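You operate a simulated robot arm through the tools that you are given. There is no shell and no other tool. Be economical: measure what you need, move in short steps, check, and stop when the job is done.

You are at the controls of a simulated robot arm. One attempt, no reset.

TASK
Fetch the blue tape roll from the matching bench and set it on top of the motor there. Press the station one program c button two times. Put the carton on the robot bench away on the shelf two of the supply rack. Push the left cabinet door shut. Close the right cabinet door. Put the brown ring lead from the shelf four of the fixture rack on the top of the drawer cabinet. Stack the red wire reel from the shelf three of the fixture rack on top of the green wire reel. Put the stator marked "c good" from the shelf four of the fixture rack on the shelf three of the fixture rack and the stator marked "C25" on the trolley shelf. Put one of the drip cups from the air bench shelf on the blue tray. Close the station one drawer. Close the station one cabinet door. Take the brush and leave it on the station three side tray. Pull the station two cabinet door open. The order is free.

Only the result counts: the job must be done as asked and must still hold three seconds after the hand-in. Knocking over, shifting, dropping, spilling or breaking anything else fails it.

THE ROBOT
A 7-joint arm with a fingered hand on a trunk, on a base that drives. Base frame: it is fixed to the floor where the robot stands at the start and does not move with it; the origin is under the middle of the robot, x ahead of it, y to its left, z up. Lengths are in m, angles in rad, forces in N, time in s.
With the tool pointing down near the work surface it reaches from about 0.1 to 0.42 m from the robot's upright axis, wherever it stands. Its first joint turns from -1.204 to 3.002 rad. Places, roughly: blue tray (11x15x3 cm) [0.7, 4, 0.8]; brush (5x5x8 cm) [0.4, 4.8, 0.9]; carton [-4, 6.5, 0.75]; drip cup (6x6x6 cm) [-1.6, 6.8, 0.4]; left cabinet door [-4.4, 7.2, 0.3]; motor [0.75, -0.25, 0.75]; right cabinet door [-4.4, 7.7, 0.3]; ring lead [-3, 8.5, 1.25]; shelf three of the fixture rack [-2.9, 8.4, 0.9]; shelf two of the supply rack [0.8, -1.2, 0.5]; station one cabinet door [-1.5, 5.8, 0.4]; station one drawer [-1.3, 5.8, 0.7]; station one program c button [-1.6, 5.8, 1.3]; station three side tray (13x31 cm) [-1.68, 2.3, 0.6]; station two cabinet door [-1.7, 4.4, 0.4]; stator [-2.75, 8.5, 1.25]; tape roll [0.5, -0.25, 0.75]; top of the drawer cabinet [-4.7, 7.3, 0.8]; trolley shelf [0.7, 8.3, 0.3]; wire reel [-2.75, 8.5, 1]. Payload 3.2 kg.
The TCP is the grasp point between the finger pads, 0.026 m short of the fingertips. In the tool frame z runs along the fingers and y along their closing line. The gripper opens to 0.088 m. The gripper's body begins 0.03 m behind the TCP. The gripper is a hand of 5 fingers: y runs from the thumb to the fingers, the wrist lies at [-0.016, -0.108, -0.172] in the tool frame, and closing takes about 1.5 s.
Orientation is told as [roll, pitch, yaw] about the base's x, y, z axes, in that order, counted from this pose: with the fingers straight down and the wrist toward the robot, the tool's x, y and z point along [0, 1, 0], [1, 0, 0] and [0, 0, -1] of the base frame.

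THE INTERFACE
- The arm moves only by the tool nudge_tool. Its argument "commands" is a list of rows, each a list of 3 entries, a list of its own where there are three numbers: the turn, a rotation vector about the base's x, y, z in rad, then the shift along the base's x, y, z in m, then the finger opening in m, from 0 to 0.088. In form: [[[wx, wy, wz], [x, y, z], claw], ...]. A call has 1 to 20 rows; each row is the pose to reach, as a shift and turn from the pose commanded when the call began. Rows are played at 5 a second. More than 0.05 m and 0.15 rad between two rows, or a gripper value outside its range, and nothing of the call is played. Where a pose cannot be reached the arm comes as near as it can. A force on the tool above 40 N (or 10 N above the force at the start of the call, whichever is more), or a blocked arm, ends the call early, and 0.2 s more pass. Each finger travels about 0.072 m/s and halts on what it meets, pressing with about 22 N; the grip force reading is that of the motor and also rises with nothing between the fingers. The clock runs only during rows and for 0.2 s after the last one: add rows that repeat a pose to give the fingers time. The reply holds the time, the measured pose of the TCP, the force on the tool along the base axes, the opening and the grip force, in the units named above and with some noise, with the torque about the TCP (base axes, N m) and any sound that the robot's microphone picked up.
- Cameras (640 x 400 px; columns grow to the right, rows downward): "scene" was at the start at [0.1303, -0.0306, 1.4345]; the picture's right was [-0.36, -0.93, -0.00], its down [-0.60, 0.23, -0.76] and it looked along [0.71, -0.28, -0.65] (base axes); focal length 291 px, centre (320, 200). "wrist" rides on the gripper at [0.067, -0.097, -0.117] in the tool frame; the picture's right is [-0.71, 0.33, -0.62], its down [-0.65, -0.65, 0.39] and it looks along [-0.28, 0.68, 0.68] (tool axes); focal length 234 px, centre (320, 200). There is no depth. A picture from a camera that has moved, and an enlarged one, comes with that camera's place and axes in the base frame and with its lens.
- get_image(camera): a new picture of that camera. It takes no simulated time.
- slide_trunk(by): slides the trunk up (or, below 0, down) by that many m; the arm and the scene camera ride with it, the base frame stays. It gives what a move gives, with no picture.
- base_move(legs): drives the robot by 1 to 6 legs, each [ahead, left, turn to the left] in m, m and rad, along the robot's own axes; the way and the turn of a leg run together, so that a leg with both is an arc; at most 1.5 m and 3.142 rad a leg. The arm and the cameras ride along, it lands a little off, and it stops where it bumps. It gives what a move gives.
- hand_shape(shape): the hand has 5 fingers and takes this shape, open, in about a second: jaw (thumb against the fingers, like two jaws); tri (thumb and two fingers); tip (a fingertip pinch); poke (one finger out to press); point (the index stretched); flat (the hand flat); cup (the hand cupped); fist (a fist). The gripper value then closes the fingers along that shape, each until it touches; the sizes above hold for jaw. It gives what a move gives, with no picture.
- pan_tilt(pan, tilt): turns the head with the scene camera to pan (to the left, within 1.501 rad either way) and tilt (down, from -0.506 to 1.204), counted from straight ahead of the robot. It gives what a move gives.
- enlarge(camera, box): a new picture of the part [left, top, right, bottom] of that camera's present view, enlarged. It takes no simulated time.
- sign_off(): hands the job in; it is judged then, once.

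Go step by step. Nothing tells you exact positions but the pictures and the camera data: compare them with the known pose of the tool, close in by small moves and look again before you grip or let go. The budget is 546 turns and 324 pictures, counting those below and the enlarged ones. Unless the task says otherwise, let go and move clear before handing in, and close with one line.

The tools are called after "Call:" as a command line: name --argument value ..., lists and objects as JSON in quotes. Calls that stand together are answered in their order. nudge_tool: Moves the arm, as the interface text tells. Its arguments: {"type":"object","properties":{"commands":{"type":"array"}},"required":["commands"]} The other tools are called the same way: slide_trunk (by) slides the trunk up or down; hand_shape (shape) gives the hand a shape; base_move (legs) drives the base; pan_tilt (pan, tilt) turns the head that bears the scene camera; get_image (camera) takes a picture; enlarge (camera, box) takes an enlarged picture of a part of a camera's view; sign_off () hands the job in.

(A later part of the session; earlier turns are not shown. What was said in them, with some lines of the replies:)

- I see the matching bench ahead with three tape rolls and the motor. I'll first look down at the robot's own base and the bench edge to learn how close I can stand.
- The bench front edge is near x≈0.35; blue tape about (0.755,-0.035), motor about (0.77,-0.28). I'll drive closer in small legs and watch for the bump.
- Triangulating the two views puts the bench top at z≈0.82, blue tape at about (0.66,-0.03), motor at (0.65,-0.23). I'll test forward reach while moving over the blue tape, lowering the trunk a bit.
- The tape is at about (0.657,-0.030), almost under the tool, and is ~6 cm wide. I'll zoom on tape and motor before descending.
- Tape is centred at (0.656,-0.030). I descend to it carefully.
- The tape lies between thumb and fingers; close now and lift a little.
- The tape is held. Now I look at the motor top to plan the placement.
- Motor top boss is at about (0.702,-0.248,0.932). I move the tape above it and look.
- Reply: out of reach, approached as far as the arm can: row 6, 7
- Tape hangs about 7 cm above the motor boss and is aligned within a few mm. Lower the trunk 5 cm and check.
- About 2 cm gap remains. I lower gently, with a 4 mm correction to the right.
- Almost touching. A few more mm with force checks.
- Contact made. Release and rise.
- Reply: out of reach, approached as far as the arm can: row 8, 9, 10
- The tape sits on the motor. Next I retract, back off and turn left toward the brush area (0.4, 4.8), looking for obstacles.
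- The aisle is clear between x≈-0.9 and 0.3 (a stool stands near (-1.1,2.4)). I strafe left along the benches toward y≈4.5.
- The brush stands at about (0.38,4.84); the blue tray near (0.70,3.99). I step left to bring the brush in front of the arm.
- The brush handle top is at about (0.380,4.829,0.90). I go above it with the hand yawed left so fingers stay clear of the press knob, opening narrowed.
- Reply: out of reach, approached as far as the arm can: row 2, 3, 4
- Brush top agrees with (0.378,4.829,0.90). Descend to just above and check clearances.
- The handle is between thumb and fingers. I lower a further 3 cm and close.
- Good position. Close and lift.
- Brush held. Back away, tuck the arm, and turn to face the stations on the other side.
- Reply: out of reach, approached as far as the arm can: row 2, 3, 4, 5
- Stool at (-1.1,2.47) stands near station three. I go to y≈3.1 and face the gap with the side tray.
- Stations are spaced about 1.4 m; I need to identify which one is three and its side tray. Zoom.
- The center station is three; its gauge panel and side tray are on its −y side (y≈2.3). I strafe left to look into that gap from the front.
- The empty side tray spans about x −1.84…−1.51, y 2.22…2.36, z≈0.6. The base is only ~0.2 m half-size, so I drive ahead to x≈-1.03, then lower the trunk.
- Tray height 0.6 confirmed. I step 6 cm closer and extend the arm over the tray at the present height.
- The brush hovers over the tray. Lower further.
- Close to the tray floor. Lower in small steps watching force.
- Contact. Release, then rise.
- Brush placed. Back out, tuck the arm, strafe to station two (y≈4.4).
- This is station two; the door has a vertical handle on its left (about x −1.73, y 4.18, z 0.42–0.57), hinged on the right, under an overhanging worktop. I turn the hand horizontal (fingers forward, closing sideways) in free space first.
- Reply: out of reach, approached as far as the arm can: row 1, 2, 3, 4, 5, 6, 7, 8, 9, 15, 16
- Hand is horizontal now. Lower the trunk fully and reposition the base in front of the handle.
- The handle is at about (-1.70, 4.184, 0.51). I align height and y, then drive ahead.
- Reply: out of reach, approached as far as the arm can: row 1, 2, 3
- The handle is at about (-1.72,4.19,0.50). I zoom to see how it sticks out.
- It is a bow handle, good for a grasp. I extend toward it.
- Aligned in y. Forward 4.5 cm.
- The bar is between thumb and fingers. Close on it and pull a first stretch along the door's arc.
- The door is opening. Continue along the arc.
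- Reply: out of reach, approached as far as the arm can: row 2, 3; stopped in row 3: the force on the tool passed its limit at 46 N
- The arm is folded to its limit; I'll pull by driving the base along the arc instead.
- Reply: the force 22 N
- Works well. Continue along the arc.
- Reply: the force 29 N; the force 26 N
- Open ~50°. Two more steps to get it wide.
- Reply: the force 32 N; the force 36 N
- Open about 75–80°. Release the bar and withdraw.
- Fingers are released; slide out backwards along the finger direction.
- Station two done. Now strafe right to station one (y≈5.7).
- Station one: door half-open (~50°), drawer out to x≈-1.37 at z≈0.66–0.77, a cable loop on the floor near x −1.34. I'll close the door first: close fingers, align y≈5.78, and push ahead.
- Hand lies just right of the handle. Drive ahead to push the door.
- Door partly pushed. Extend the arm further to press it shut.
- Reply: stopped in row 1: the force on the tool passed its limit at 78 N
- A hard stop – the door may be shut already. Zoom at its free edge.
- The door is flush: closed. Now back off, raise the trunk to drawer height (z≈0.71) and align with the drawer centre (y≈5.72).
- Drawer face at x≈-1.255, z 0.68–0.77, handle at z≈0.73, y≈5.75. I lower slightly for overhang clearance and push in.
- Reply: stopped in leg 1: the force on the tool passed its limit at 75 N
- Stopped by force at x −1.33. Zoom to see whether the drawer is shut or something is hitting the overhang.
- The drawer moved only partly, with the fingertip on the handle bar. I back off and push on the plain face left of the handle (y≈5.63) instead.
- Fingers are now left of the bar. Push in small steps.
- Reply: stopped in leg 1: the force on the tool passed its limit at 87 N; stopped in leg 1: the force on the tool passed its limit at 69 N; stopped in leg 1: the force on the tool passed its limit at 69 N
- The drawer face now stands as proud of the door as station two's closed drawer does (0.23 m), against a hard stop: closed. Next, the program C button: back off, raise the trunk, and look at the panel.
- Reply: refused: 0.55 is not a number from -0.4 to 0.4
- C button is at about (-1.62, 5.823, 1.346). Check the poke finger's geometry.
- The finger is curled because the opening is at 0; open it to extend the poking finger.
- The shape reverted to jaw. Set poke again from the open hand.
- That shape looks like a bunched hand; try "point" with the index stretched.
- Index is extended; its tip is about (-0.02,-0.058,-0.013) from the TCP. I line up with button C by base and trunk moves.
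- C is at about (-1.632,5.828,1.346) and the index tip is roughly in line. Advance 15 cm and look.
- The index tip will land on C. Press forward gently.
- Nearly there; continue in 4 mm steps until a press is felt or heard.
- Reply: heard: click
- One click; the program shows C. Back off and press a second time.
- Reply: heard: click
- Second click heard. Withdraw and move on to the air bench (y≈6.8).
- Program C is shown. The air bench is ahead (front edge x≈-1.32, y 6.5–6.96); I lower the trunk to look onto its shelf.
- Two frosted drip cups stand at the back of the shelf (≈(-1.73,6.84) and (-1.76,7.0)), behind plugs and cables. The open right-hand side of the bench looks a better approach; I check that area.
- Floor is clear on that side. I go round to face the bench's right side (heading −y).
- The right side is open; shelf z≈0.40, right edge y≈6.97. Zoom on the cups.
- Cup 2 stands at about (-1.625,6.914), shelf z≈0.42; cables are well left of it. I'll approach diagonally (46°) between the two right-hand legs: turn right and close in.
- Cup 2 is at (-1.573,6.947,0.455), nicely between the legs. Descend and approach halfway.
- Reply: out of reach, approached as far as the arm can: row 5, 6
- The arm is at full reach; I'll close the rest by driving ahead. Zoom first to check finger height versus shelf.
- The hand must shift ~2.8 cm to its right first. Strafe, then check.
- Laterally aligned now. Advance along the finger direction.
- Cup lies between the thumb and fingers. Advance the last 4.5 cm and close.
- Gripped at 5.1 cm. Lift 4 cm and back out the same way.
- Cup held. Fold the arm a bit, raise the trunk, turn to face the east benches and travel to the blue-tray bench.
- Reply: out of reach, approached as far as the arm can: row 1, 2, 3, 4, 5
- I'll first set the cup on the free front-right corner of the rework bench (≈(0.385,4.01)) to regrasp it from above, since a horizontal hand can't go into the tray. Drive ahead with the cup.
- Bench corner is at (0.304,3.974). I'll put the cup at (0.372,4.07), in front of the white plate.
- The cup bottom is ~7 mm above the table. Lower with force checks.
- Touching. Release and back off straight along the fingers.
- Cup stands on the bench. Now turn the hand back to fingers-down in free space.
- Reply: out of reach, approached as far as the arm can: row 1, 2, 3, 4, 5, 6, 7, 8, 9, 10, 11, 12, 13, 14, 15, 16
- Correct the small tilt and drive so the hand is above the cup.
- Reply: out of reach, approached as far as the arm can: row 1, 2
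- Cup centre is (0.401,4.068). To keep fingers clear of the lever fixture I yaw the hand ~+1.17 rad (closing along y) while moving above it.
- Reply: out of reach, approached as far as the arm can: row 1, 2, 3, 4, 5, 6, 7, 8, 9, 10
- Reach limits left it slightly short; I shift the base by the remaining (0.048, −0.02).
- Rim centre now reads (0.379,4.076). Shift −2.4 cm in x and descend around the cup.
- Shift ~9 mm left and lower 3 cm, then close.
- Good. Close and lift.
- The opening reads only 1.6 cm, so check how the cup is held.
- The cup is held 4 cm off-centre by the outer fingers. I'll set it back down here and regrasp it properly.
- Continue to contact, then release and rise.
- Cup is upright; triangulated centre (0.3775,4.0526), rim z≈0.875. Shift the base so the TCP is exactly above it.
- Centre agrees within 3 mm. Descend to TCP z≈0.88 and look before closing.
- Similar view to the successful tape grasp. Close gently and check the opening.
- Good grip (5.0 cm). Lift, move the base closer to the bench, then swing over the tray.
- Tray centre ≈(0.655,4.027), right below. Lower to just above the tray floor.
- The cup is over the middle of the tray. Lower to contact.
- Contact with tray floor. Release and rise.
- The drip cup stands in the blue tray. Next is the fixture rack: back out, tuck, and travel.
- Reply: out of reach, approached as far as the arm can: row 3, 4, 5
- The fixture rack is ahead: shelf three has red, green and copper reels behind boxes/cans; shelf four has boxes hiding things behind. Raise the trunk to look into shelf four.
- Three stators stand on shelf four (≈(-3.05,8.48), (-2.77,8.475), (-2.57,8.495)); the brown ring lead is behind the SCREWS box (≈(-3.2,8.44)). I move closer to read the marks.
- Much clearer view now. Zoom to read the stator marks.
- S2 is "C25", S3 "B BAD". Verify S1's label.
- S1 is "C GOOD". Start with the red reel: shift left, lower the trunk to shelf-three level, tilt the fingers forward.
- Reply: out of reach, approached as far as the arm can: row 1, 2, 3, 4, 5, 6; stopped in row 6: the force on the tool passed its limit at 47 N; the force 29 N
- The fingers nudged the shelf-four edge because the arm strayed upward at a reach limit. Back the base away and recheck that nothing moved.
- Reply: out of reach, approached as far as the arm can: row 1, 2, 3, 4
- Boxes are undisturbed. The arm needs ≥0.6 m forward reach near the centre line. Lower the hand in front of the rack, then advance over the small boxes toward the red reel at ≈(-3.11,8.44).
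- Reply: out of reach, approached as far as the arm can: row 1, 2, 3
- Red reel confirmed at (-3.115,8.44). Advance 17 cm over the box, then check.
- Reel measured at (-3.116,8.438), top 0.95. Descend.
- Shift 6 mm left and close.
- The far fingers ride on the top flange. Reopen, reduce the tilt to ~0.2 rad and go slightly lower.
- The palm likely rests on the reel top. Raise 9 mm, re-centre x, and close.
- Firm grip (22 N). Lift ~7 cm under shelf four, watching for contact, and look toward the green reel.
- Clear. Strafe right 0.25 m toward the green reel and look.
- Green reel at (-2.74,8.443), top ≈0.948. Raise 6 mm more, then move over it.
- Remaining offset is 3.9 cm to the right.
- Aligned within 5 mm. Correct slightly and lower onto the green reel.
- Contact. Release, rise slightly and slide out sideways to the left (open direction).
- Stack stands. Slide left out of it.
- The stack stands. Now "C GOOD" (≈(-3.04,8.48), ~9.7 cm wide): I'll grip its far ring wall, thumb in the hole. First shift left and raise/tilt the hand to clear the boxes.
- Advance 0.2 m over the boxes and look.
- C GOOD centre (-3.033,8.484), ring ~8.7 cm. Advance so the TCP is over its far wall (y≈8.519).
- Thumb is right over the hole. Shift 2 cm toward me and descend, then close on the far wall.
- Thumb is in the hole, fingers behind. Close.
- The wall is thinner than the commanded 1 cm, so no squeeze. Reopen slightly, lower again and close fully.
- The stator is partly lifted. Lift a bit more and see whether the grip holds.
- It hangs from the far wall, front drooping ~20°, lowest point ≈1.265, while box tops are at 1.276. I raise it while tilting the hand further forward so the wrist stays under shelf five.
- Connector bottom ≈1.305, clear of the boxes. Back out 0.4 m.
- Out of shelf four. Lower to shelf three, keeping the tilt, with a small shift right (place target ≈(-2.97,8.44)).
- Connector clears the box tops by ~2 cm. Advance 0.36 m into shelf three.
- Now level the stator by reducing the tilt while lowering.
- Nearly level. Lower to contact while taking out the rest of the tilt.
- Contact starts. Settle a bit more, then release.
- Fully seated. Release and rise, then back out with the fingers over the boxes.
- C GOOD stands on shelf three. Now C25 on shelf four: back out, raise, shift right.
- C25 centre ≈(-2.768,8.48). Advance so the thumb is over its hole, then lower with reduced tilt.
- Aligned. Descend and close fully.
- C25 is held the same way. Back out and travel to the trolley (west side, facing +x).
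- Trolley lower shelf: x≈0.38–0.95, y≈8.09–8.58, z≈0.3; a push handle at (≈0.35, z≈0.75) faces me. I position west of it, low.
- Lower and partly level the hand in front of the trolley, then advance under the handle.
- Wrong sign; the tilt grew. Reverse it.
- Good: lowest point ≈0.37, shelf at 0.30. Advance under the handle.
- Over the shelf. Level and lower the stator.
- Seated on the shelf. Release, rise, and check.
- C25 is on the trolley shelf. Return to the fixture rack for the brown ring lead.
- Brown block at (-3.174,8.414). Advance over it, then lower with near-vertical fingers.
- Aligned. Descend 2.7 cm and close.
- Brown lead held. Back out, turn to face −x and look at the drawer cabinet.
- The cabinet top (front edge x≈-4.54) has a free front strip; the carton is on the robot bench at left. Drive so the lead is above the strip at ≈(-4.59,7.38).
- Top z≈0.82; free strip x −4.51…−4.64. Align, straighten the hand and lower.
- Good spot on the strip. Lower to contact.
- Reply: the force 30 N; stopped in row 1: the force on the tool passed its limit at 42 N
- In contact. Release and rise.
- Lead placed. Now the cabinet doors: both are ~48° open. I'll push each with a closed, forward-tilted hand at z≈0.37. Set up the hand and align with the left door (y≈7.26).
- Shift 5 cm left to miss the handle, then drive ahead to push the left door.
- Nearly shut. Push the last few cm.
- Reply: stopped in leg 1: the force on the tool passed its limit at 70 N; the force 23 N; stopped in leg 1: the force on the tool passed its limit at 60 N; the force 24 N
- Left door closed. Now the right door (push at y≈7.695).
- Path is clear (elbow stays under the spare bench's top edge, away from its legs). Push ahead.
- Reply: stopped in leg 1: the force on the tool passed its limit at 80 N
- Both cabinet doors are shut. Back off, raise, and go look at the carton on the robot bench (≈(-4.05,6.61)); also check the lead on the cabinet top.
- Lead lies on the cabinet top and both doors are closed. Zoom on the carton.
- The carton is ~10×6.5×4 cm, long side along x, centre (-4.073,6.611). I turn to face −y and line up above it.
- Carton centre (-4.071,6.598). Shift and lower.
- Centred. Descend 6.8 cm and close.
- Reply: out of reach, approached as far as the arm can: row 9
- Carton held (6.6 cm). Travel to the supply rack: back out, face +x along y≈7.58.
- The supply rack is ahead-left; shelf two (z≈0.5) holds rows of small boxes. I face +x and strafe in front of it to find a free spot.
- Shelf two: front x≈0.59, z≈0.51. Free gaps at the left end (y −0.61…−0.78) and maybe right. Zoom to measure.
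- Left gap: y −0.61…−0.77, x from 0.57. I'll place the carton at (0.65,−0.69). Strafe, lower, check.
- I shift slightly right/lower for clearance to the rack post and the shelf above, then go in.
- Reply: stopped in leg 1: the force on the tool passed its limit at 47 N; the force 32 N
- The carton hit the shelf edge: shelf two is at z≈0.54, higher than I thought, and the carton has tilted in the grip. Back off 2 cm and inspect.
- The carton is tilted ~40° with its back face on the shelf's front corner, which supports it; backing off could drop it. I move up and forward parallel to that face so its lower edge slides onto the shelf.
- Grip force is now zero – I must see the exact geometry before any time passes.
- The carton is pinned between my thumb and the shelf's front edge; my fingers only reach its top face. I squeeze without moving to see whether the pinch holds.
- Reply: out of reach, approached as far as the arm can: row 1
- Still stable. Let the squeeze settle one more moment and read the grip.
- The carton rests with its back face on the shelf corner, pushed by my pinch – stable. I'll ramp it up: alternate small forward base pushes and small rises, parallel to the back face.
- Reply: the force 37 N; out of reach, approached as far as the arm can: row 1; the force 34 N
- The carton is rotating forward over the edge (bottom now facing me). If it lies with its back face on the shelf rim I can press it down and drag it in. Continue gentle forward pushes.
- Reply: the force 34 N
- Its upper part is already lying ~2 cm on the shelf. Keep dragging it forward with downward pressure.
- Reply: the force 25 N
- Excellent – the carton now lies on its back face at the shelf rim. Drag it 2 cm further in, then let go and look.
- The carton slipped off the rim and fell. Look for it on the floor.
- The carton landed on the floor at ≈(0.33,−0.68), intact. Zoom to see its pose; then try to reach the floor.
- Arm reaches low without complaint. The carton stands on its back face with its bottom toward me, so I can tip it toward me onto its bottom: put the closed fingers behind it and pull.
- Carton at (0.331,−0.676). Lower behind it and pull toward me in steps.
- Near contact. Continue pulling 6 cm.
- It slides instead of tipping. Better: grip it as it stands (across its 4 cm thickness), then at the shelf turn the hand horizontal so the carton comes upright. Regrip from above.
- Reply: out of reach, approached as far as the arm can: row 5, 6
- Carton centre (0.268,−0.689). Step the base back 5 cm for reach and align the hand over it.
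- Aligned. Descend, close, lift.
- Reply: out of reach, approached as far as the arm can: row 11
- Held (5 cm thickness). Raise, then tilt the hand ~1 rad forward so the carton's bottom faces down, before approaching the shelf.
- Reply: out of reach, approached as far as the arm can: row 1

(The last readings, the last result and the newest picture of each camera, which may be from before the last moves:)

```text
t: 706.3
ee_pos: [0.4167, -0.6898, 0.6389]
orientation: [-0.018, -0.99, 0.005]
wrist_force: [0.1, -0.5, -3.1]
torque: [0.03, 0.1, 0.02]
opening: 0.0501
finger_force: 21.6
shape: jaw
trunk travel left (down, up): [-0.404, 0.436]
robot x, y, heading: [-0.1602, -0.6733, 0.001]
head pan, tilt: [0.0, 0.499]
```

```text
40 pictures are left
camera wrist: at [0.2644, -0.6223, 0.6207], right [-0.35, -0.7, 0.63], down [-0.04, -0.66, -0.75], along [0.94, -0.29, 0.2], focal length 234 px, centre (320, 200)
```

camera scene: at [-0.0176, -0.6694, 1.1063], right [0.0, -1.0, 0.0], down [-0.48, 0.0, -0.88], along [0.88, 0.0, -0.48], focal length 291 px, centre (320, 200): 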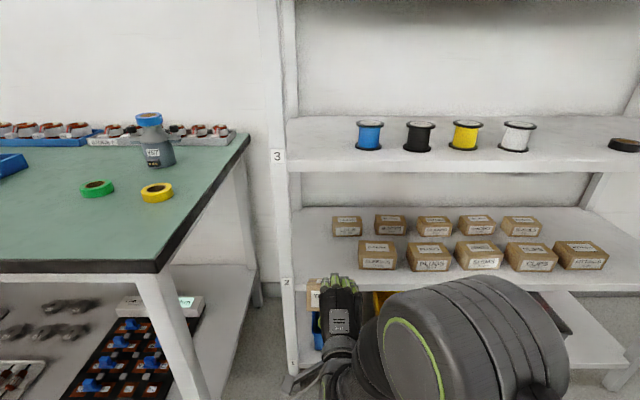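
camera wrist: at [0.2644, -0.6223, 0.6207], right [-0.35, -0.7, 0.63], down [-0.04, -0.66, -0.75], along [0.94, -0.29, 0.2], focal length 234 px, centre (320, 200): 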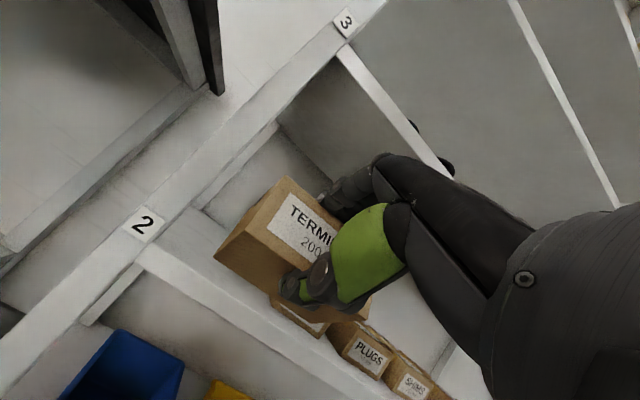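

Carton firmly held, nearly upright. Shelf two is at z≈0.531, front x≈0.57. Advance over the free left spot with 5 cm clearance.

Call:
base_move --legs '[[0.197, 0, 0]]'

Call:
get_image --camera "scene"

Call:
get_image --camera "wrist"

```text
t: 707.9
ee_pos: [0.6118, -0.6886, 0.6378]
orientation: [-0.02, -0.989, 0.007]
wrist_force: [-0.1, -0.2, -3.0]
torque: [0.02, 0.15, -0.02]
opening: 0.05
finger_force: 22.4
shape: jaw
trunk travel left (down, up): [-0.404, 0.436]
robot x, y, heading: [0.0323, -0.67, 0.004]
head pan, tilt: [0.0, 0.499]
```

```text
39 pictures are left
camera scene: at [0.1788, -0.6691, 1.1063], right [0.0, -1.0, 0.0], down [-0.48, 0.0, -0.88], along [0.88, 0.0, -0.48], focal length 291 px, centre (320, 200)
```

scene: 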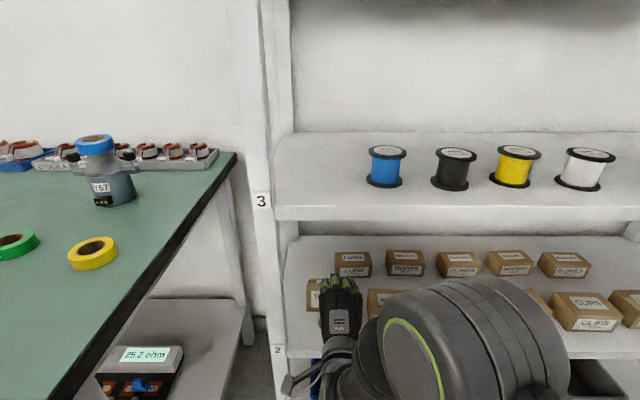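

```text
38 pictures are left
camera wrist: at [0.4605, -0.6217, 0.6203], right [-0.35, -0.7, 0.63], down [-0.04, -0.66, -0.75], along [0.94, -0.29, 0.2], focal length 234 px, centre (320, 200)
```

wrist: 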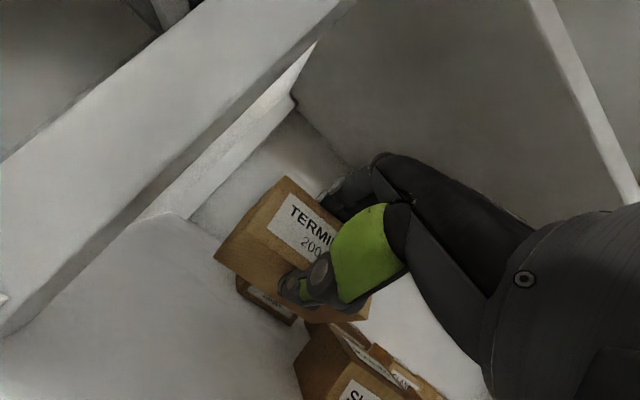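

Inside, clear of neighbours. Lower with force checks.

Call:
nudge_tool --commands '[[[0, 0, 0], [0, 0, -0.015], 0.02], [[0, 0, 0], [0, 0, -0.03], 0.02]]'

Call:
nudge_tool --commands '[[[0, 0, 0], [0, 0, -0.007], 0.02]]'

Call:
nudge_tool --commands '[[[0, 0, 0], [0, 0, -0.006], 0.02]]'

```text
t: 708.5
ee_pos: [0.6124, -0.6892, 0.6067]
orientation: [-0.019, -0.989, 0.007]
wrist_force: [-0.2, 0.1, -3.4]
torque: [-0.01, 0.1, 0.02]
opening: 0.0502
finger_force: 22.0
shape: jaw
trunk travel left (down, up): [-0.404, 0.436]
robot x, y, heading: [0.0353, -0.6705, -0.001]
head pan, tilt: [0.0, 0.499]
```

```text
t: 708.9
ee_pos: [0.6112, -0.6895, 0.5999]
orientation: [-0.019, -0.991, 0.008]
wrist_force: [0.2, -0.7, -3.4]
torque: [0.02, 0.11, -0.02]
opening: 0.0499
finger_force: 22.1
shape: jaw
trunk travel left (down, up): [-0.404, 0.436]
robot x, y, heading: [0.0371, -0.6696, 0.001]
head pan, tilt: [0.0, 0.499]
```

```text
t: 709.3
ee_pos: [0.6134, -0.6895, 0.5949]
orientation: [-0.02, -0.99, 0.007]
wrist_force: [-0.7, -0.4, -3.3]
torque: [0.02, 0.09, -0.03]
opening: 0.0499
finger_force: 21.9
shape: jaw
trunk travel left (down, up): [-0.404, 0.436]
robot x, y, heading: [0.0394, -0.6694, -0.0]
head pan, tilt: [0.0, 0.499]
```

Call:
nudge_tool --commands '[[[0, 0, 0], [0, 0, -0.005], 0.02]]'

Call:
nudge_tool --commands '[[[0, 0, 0], [0, 0, -0.005], 0.02]]'

Call:
get_image --camera "wrist"

```text
t: 709.7
ee_pos: [0.6124, -0.6888, 0.5899]
orientation: [-0.019, -0.99, 0.006]
wrist_force: [-0.4, 0.2, -3.0]
torque: [0.02, 0.11, 0.01]
opening: 0.0502
finger_force: 21.7
shape: jaw
trunk travel left (down, up): [-0.404, 0.436]
robot x, y, heading: [0.0364, -0.6712, 0.004]
head pan, tilt: [0.0, 0.499]
```

```text
t: 710.1
ee_pos: [0.6106, -0.6894, 0.5863]
orientation: [-0.017, -0.995, 0.005]
wrist_force: [0.0, -1.3, -0.5]
torque: [0.1, -0.04, -0.02]
opening: 0.0502
finger_force: 22.5
shape: jaw
trunk travel left (down, up): [-0.404, 0.436]
robot x, y, heading: [0.035, -0.6704, 0.002]
head pan, tilt: [0.0, 0.499]
```

```text
37 pictures are left
camera wrist: at [0.4602, -0.6219, 0.5687], right [-0.35, -0.7, 0.63], down [-0.04, -0.66, -0.75], along [0.94, -0.29, 0.2], focal length 234 px, centre (320, 200)
```

wrist: 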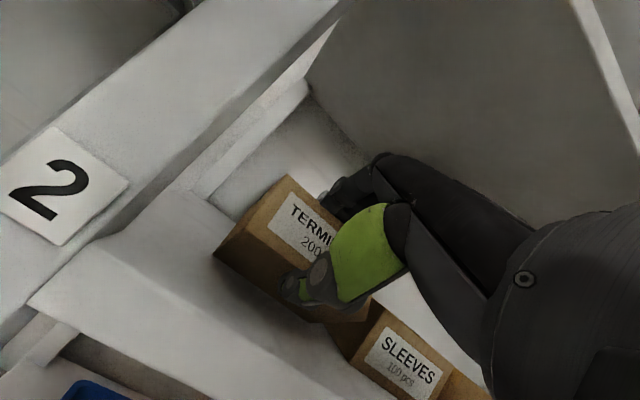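

Back edge touches. I lift 3 mm, go 2.5 cm deeper, touch down again, then release so the carton settles on its bottom.

Call:
nudge_tool --commands '[[[0, 0, 0], [0, 0, 0.006], 0.02]]'

Call:
base_move --legs '[[0.03, 0, 0]]'

Call:
nudge_tool --commands '[[[0, -0.05, 0], [0, 0, -0.003], 0.02], [[0, -0.1, 0], [0, 0, -0.007], 0.02]]'

Call:
nudge_tool --commands '[[[0, 0, 0], [0, 0, 0], 0.055], [[0, 0, 0], [0, 0, 0], 0.065], [[0, 0, 0], [0, 0, 0], 0.07], [[0, 0, 0], [0, 0, 0], 0.07]]'

Call:
get_image --camera "wrist"

```text
t: 710.5
ee_pos: [0.6106, -0.6888, 0.5906]
orientation: [-0.019, -0.99, 0.005]
wrist_force: [0.2, 1.3, -3.1]
torque: [0.02, 0.11, -0.01]
opening: 0.05
finger_force: 22.1
shape: jaw
trunk travel left (down, up): [-0.404, 0.436]
robot x, y, heading: [0.0371, -0.6664, 0.002]
head pan, tilt: [0.0, 0.499]
```

```text
t: 711.3
ee_pos: [0.6427, -0.6906, 0.5907]
orientation: [-0.02, -0.99, 0.006]
wrist_force: [0.6, 0.6, -3.2]
torque: [0.03, 0.11, -0.02]
opening: 0.0499
finger_force: 22.5
shape: jaw
trunk travel left (down, up): [-0.404, 0.436]
robot x, y, heading: [0.0645, -0.6658, 0.002]
head pan, tilt: [0.0, 0.499]
```

```text
t: 711.9
ee_pos: [0.6421, -0.6897, 0.5849]
orientation: [-0.02, -1.089, 0.008]
wrist_force: [0.9, -0.4, -4.4]
torque: [-0.05, 0.12, 0.01]
opening: 0.0502
finger_force: 21.7
shape: jaw
trunk travel left (down, up): [-0.404, 0.436]
robot x, y, heading: [0.0664, -0.6712, 0.001]
head pan, tilt: [0.0, 0.499]
```

```text
t: 712.9
ee_pos: [0.64, -0.6899, 0.5843]
orientation: [-0.022, -1.092, 0.008]
wrist_force: [-0.9, -0.1, -1.2]
torque: [-0.01, 0.03, -0.04]
opening: 0.0709
finger_force: 0.1
shape: jaw
trunk travel left (down, up): [-0.404, 0.436]
robot x, y, heading: [0.063, -0.6676, 0.006]
head pan, tilt: [0.0, 0.499]
```

```text
36 pictures are left
camera wrist: at [0.4922, -0.6223, 0.552], right [-0.41, -0.7, 0.59], down [0.04, -0.66, -0.75], along [0.91, -0.29, 0.29], focal length 234 px, centre (320, 200)
```

wrist: 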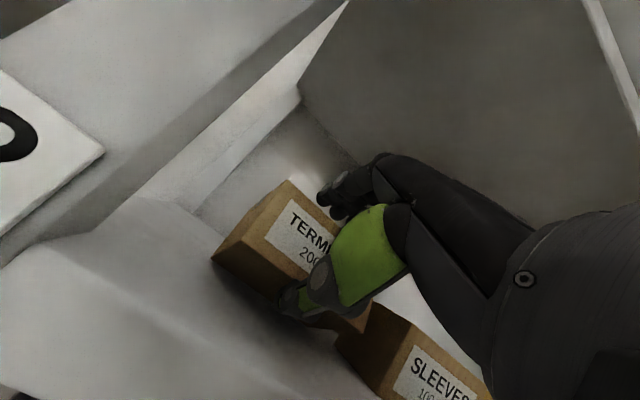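

The carton rests on its back edge and my thumb. Withdraw straight back slowly, letting it settle.

Call:
nudge_tool --commands '[[[0, 0, 0], [-0.005, 0, -0.006], 0.08], [[0, 0, 0], [-0.015, 0, -0.01], 0.088]]'

Call:
base_move --legs '[[-0.05, 0, 0]]'

Call:
get_image --camera "wrist"

```text
t: 713.5
ee_pos: [0.6264, -0.6906, 0.5766]
orientation: [-0.02, -1.095, 0.006]
wrist_force: [2.2, -0.9, 6.2]
torque: [0.02, -0.16, -0.03]
opening: 0.0864
finger_force: 0.1
shape: jaw
trunk travel left (down, up): [-0.404, 0.436]
robot x, y, heading: [0.0668, -0.669, 0.002]
head pan, tilt: [0.0, 0.499]
```

```text
t: 714.5
ee_pos: [0.5756, -0.6898, 0.5756]
orientation: [-0.018, -1.094, 0.009]
wrist_force: [-2.0, 1.0, 8.4]
torque: [0.05, 0.09, 0.0]
opening: 0.0862
finger_force: 0.0
shape: jaw
trunk travel left (down, up): [-0.404, 0.436]
robot x, y, heading: [0.0183, -0.6701, -0.0]
head pan, tilt: [0.0, 0.499]
```

```text
35 pictures are left
camera wrist: at [0.4265, -0.6219, 0.5426], right [-0.41, -0.7, 0.59], down [0.04, -0.66, -0.75], along [0.91, -0.28, 0.29], focal length 234 px, centre (320, 200)
```

wrist: 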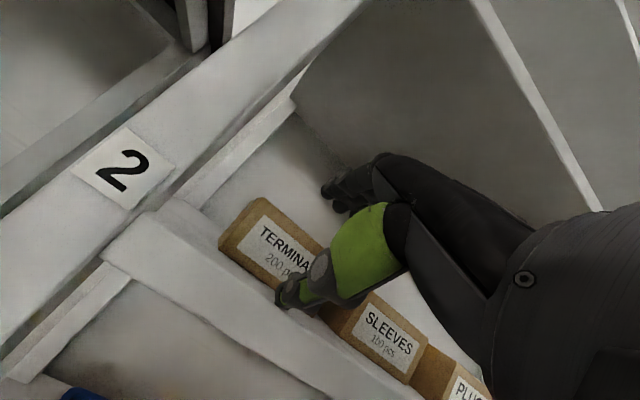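

The carton now stands upright on shelf two. Relieve the thumb and back out.

Call:
nudge_tool --commands '[[[0, 0, 0], [-0.01, 0, 0.006], 0.088]]'

Call:
base_move --legs '[[-0.25, 0, 0]]'

Call:
get_image --camera "scene"

Call:
enlarge --camera "scene" --box '[260, 190, 440, 310]'

```text
t: 714.9
ee_pos: [0.5646, -0.6889, 0.5799]
orientation: [-0.019, -1.09, 0.008]
wrist_force: [-0.5, 0.0, -0.1]
torque: [0.01, 0.05, 0.02]
opening: 0.0878
finger_force: 0.0
shape: jaw
trunk travel left (down, up): [-0.404, 0.436]
robot x, y, heading: [0.0143, -0.6718, 0.002]
head pan, tilt: [0.0, 0.499]
```

```text
t: 716.7
ee_pos: [0.3174, -0.6894, 0.5816]
orientation: [-0.018, -1.093, 0.007]
wrist_force: [0.6, 0.2, 0.4]
torque: [0.0, 0.01, -0.03]
opening: 0.0879
finger_force: 0.0
shape: jaw
trunk travel left (down, up): [-0.404, 0.436]
robot x, y, heading: [-0.2336, -0.6692, 0.003]
head pan, tilt: [0.0, 0.499]
```

```text
34 pictures are left
camera scene: at [-0.0919, -0.6694, 1.1065], right [0.0, -1.0, 0.0], down [-0.48, 0.0, -0.88], along [0.88, 0.0, -0.48], focal length 291 px, centre (320, 200)
```

scene: 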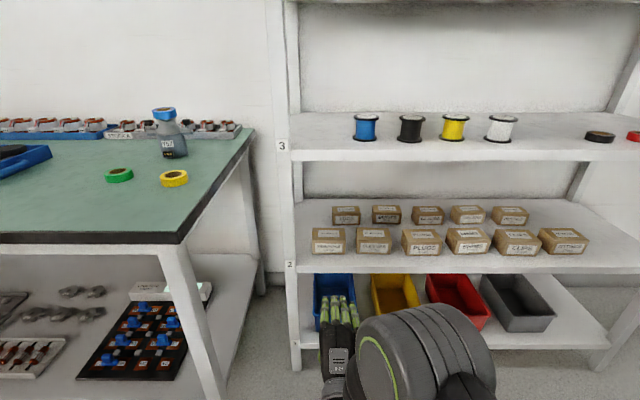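

```text
3.33 times, centred on (350, 250) of scene
camera zoom: at [-0.0919, -0.6694, 1.1065], right [0.0, -1.0, 0.0], down [-0.48, 0.0, -0.88], along [0.88, 0.0, -0.48], focal length 970 px, centre (220, 33)
```

zoom: 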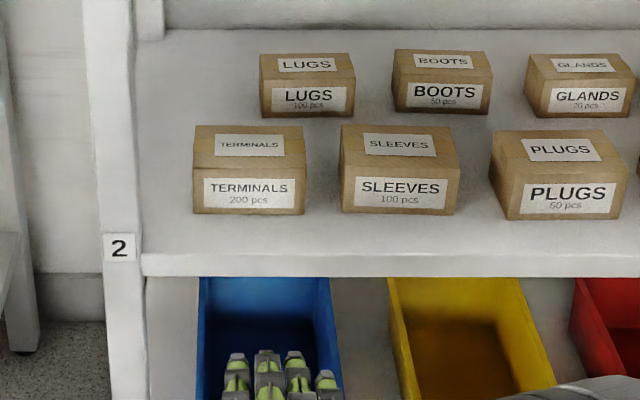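

Everything is in place: the TERMINALS carton stands upright on shelf two beside the others, the tape is still on the motor, and the hand is clear. I hand in.

Call:
sign_off

```text
The job is handed in.
```

I handed the job in with every step done. One thing went wrong: the carton fell about half a metre to the floor at the supply rack. I picked it up undamaged and stood it upright on shelf two.
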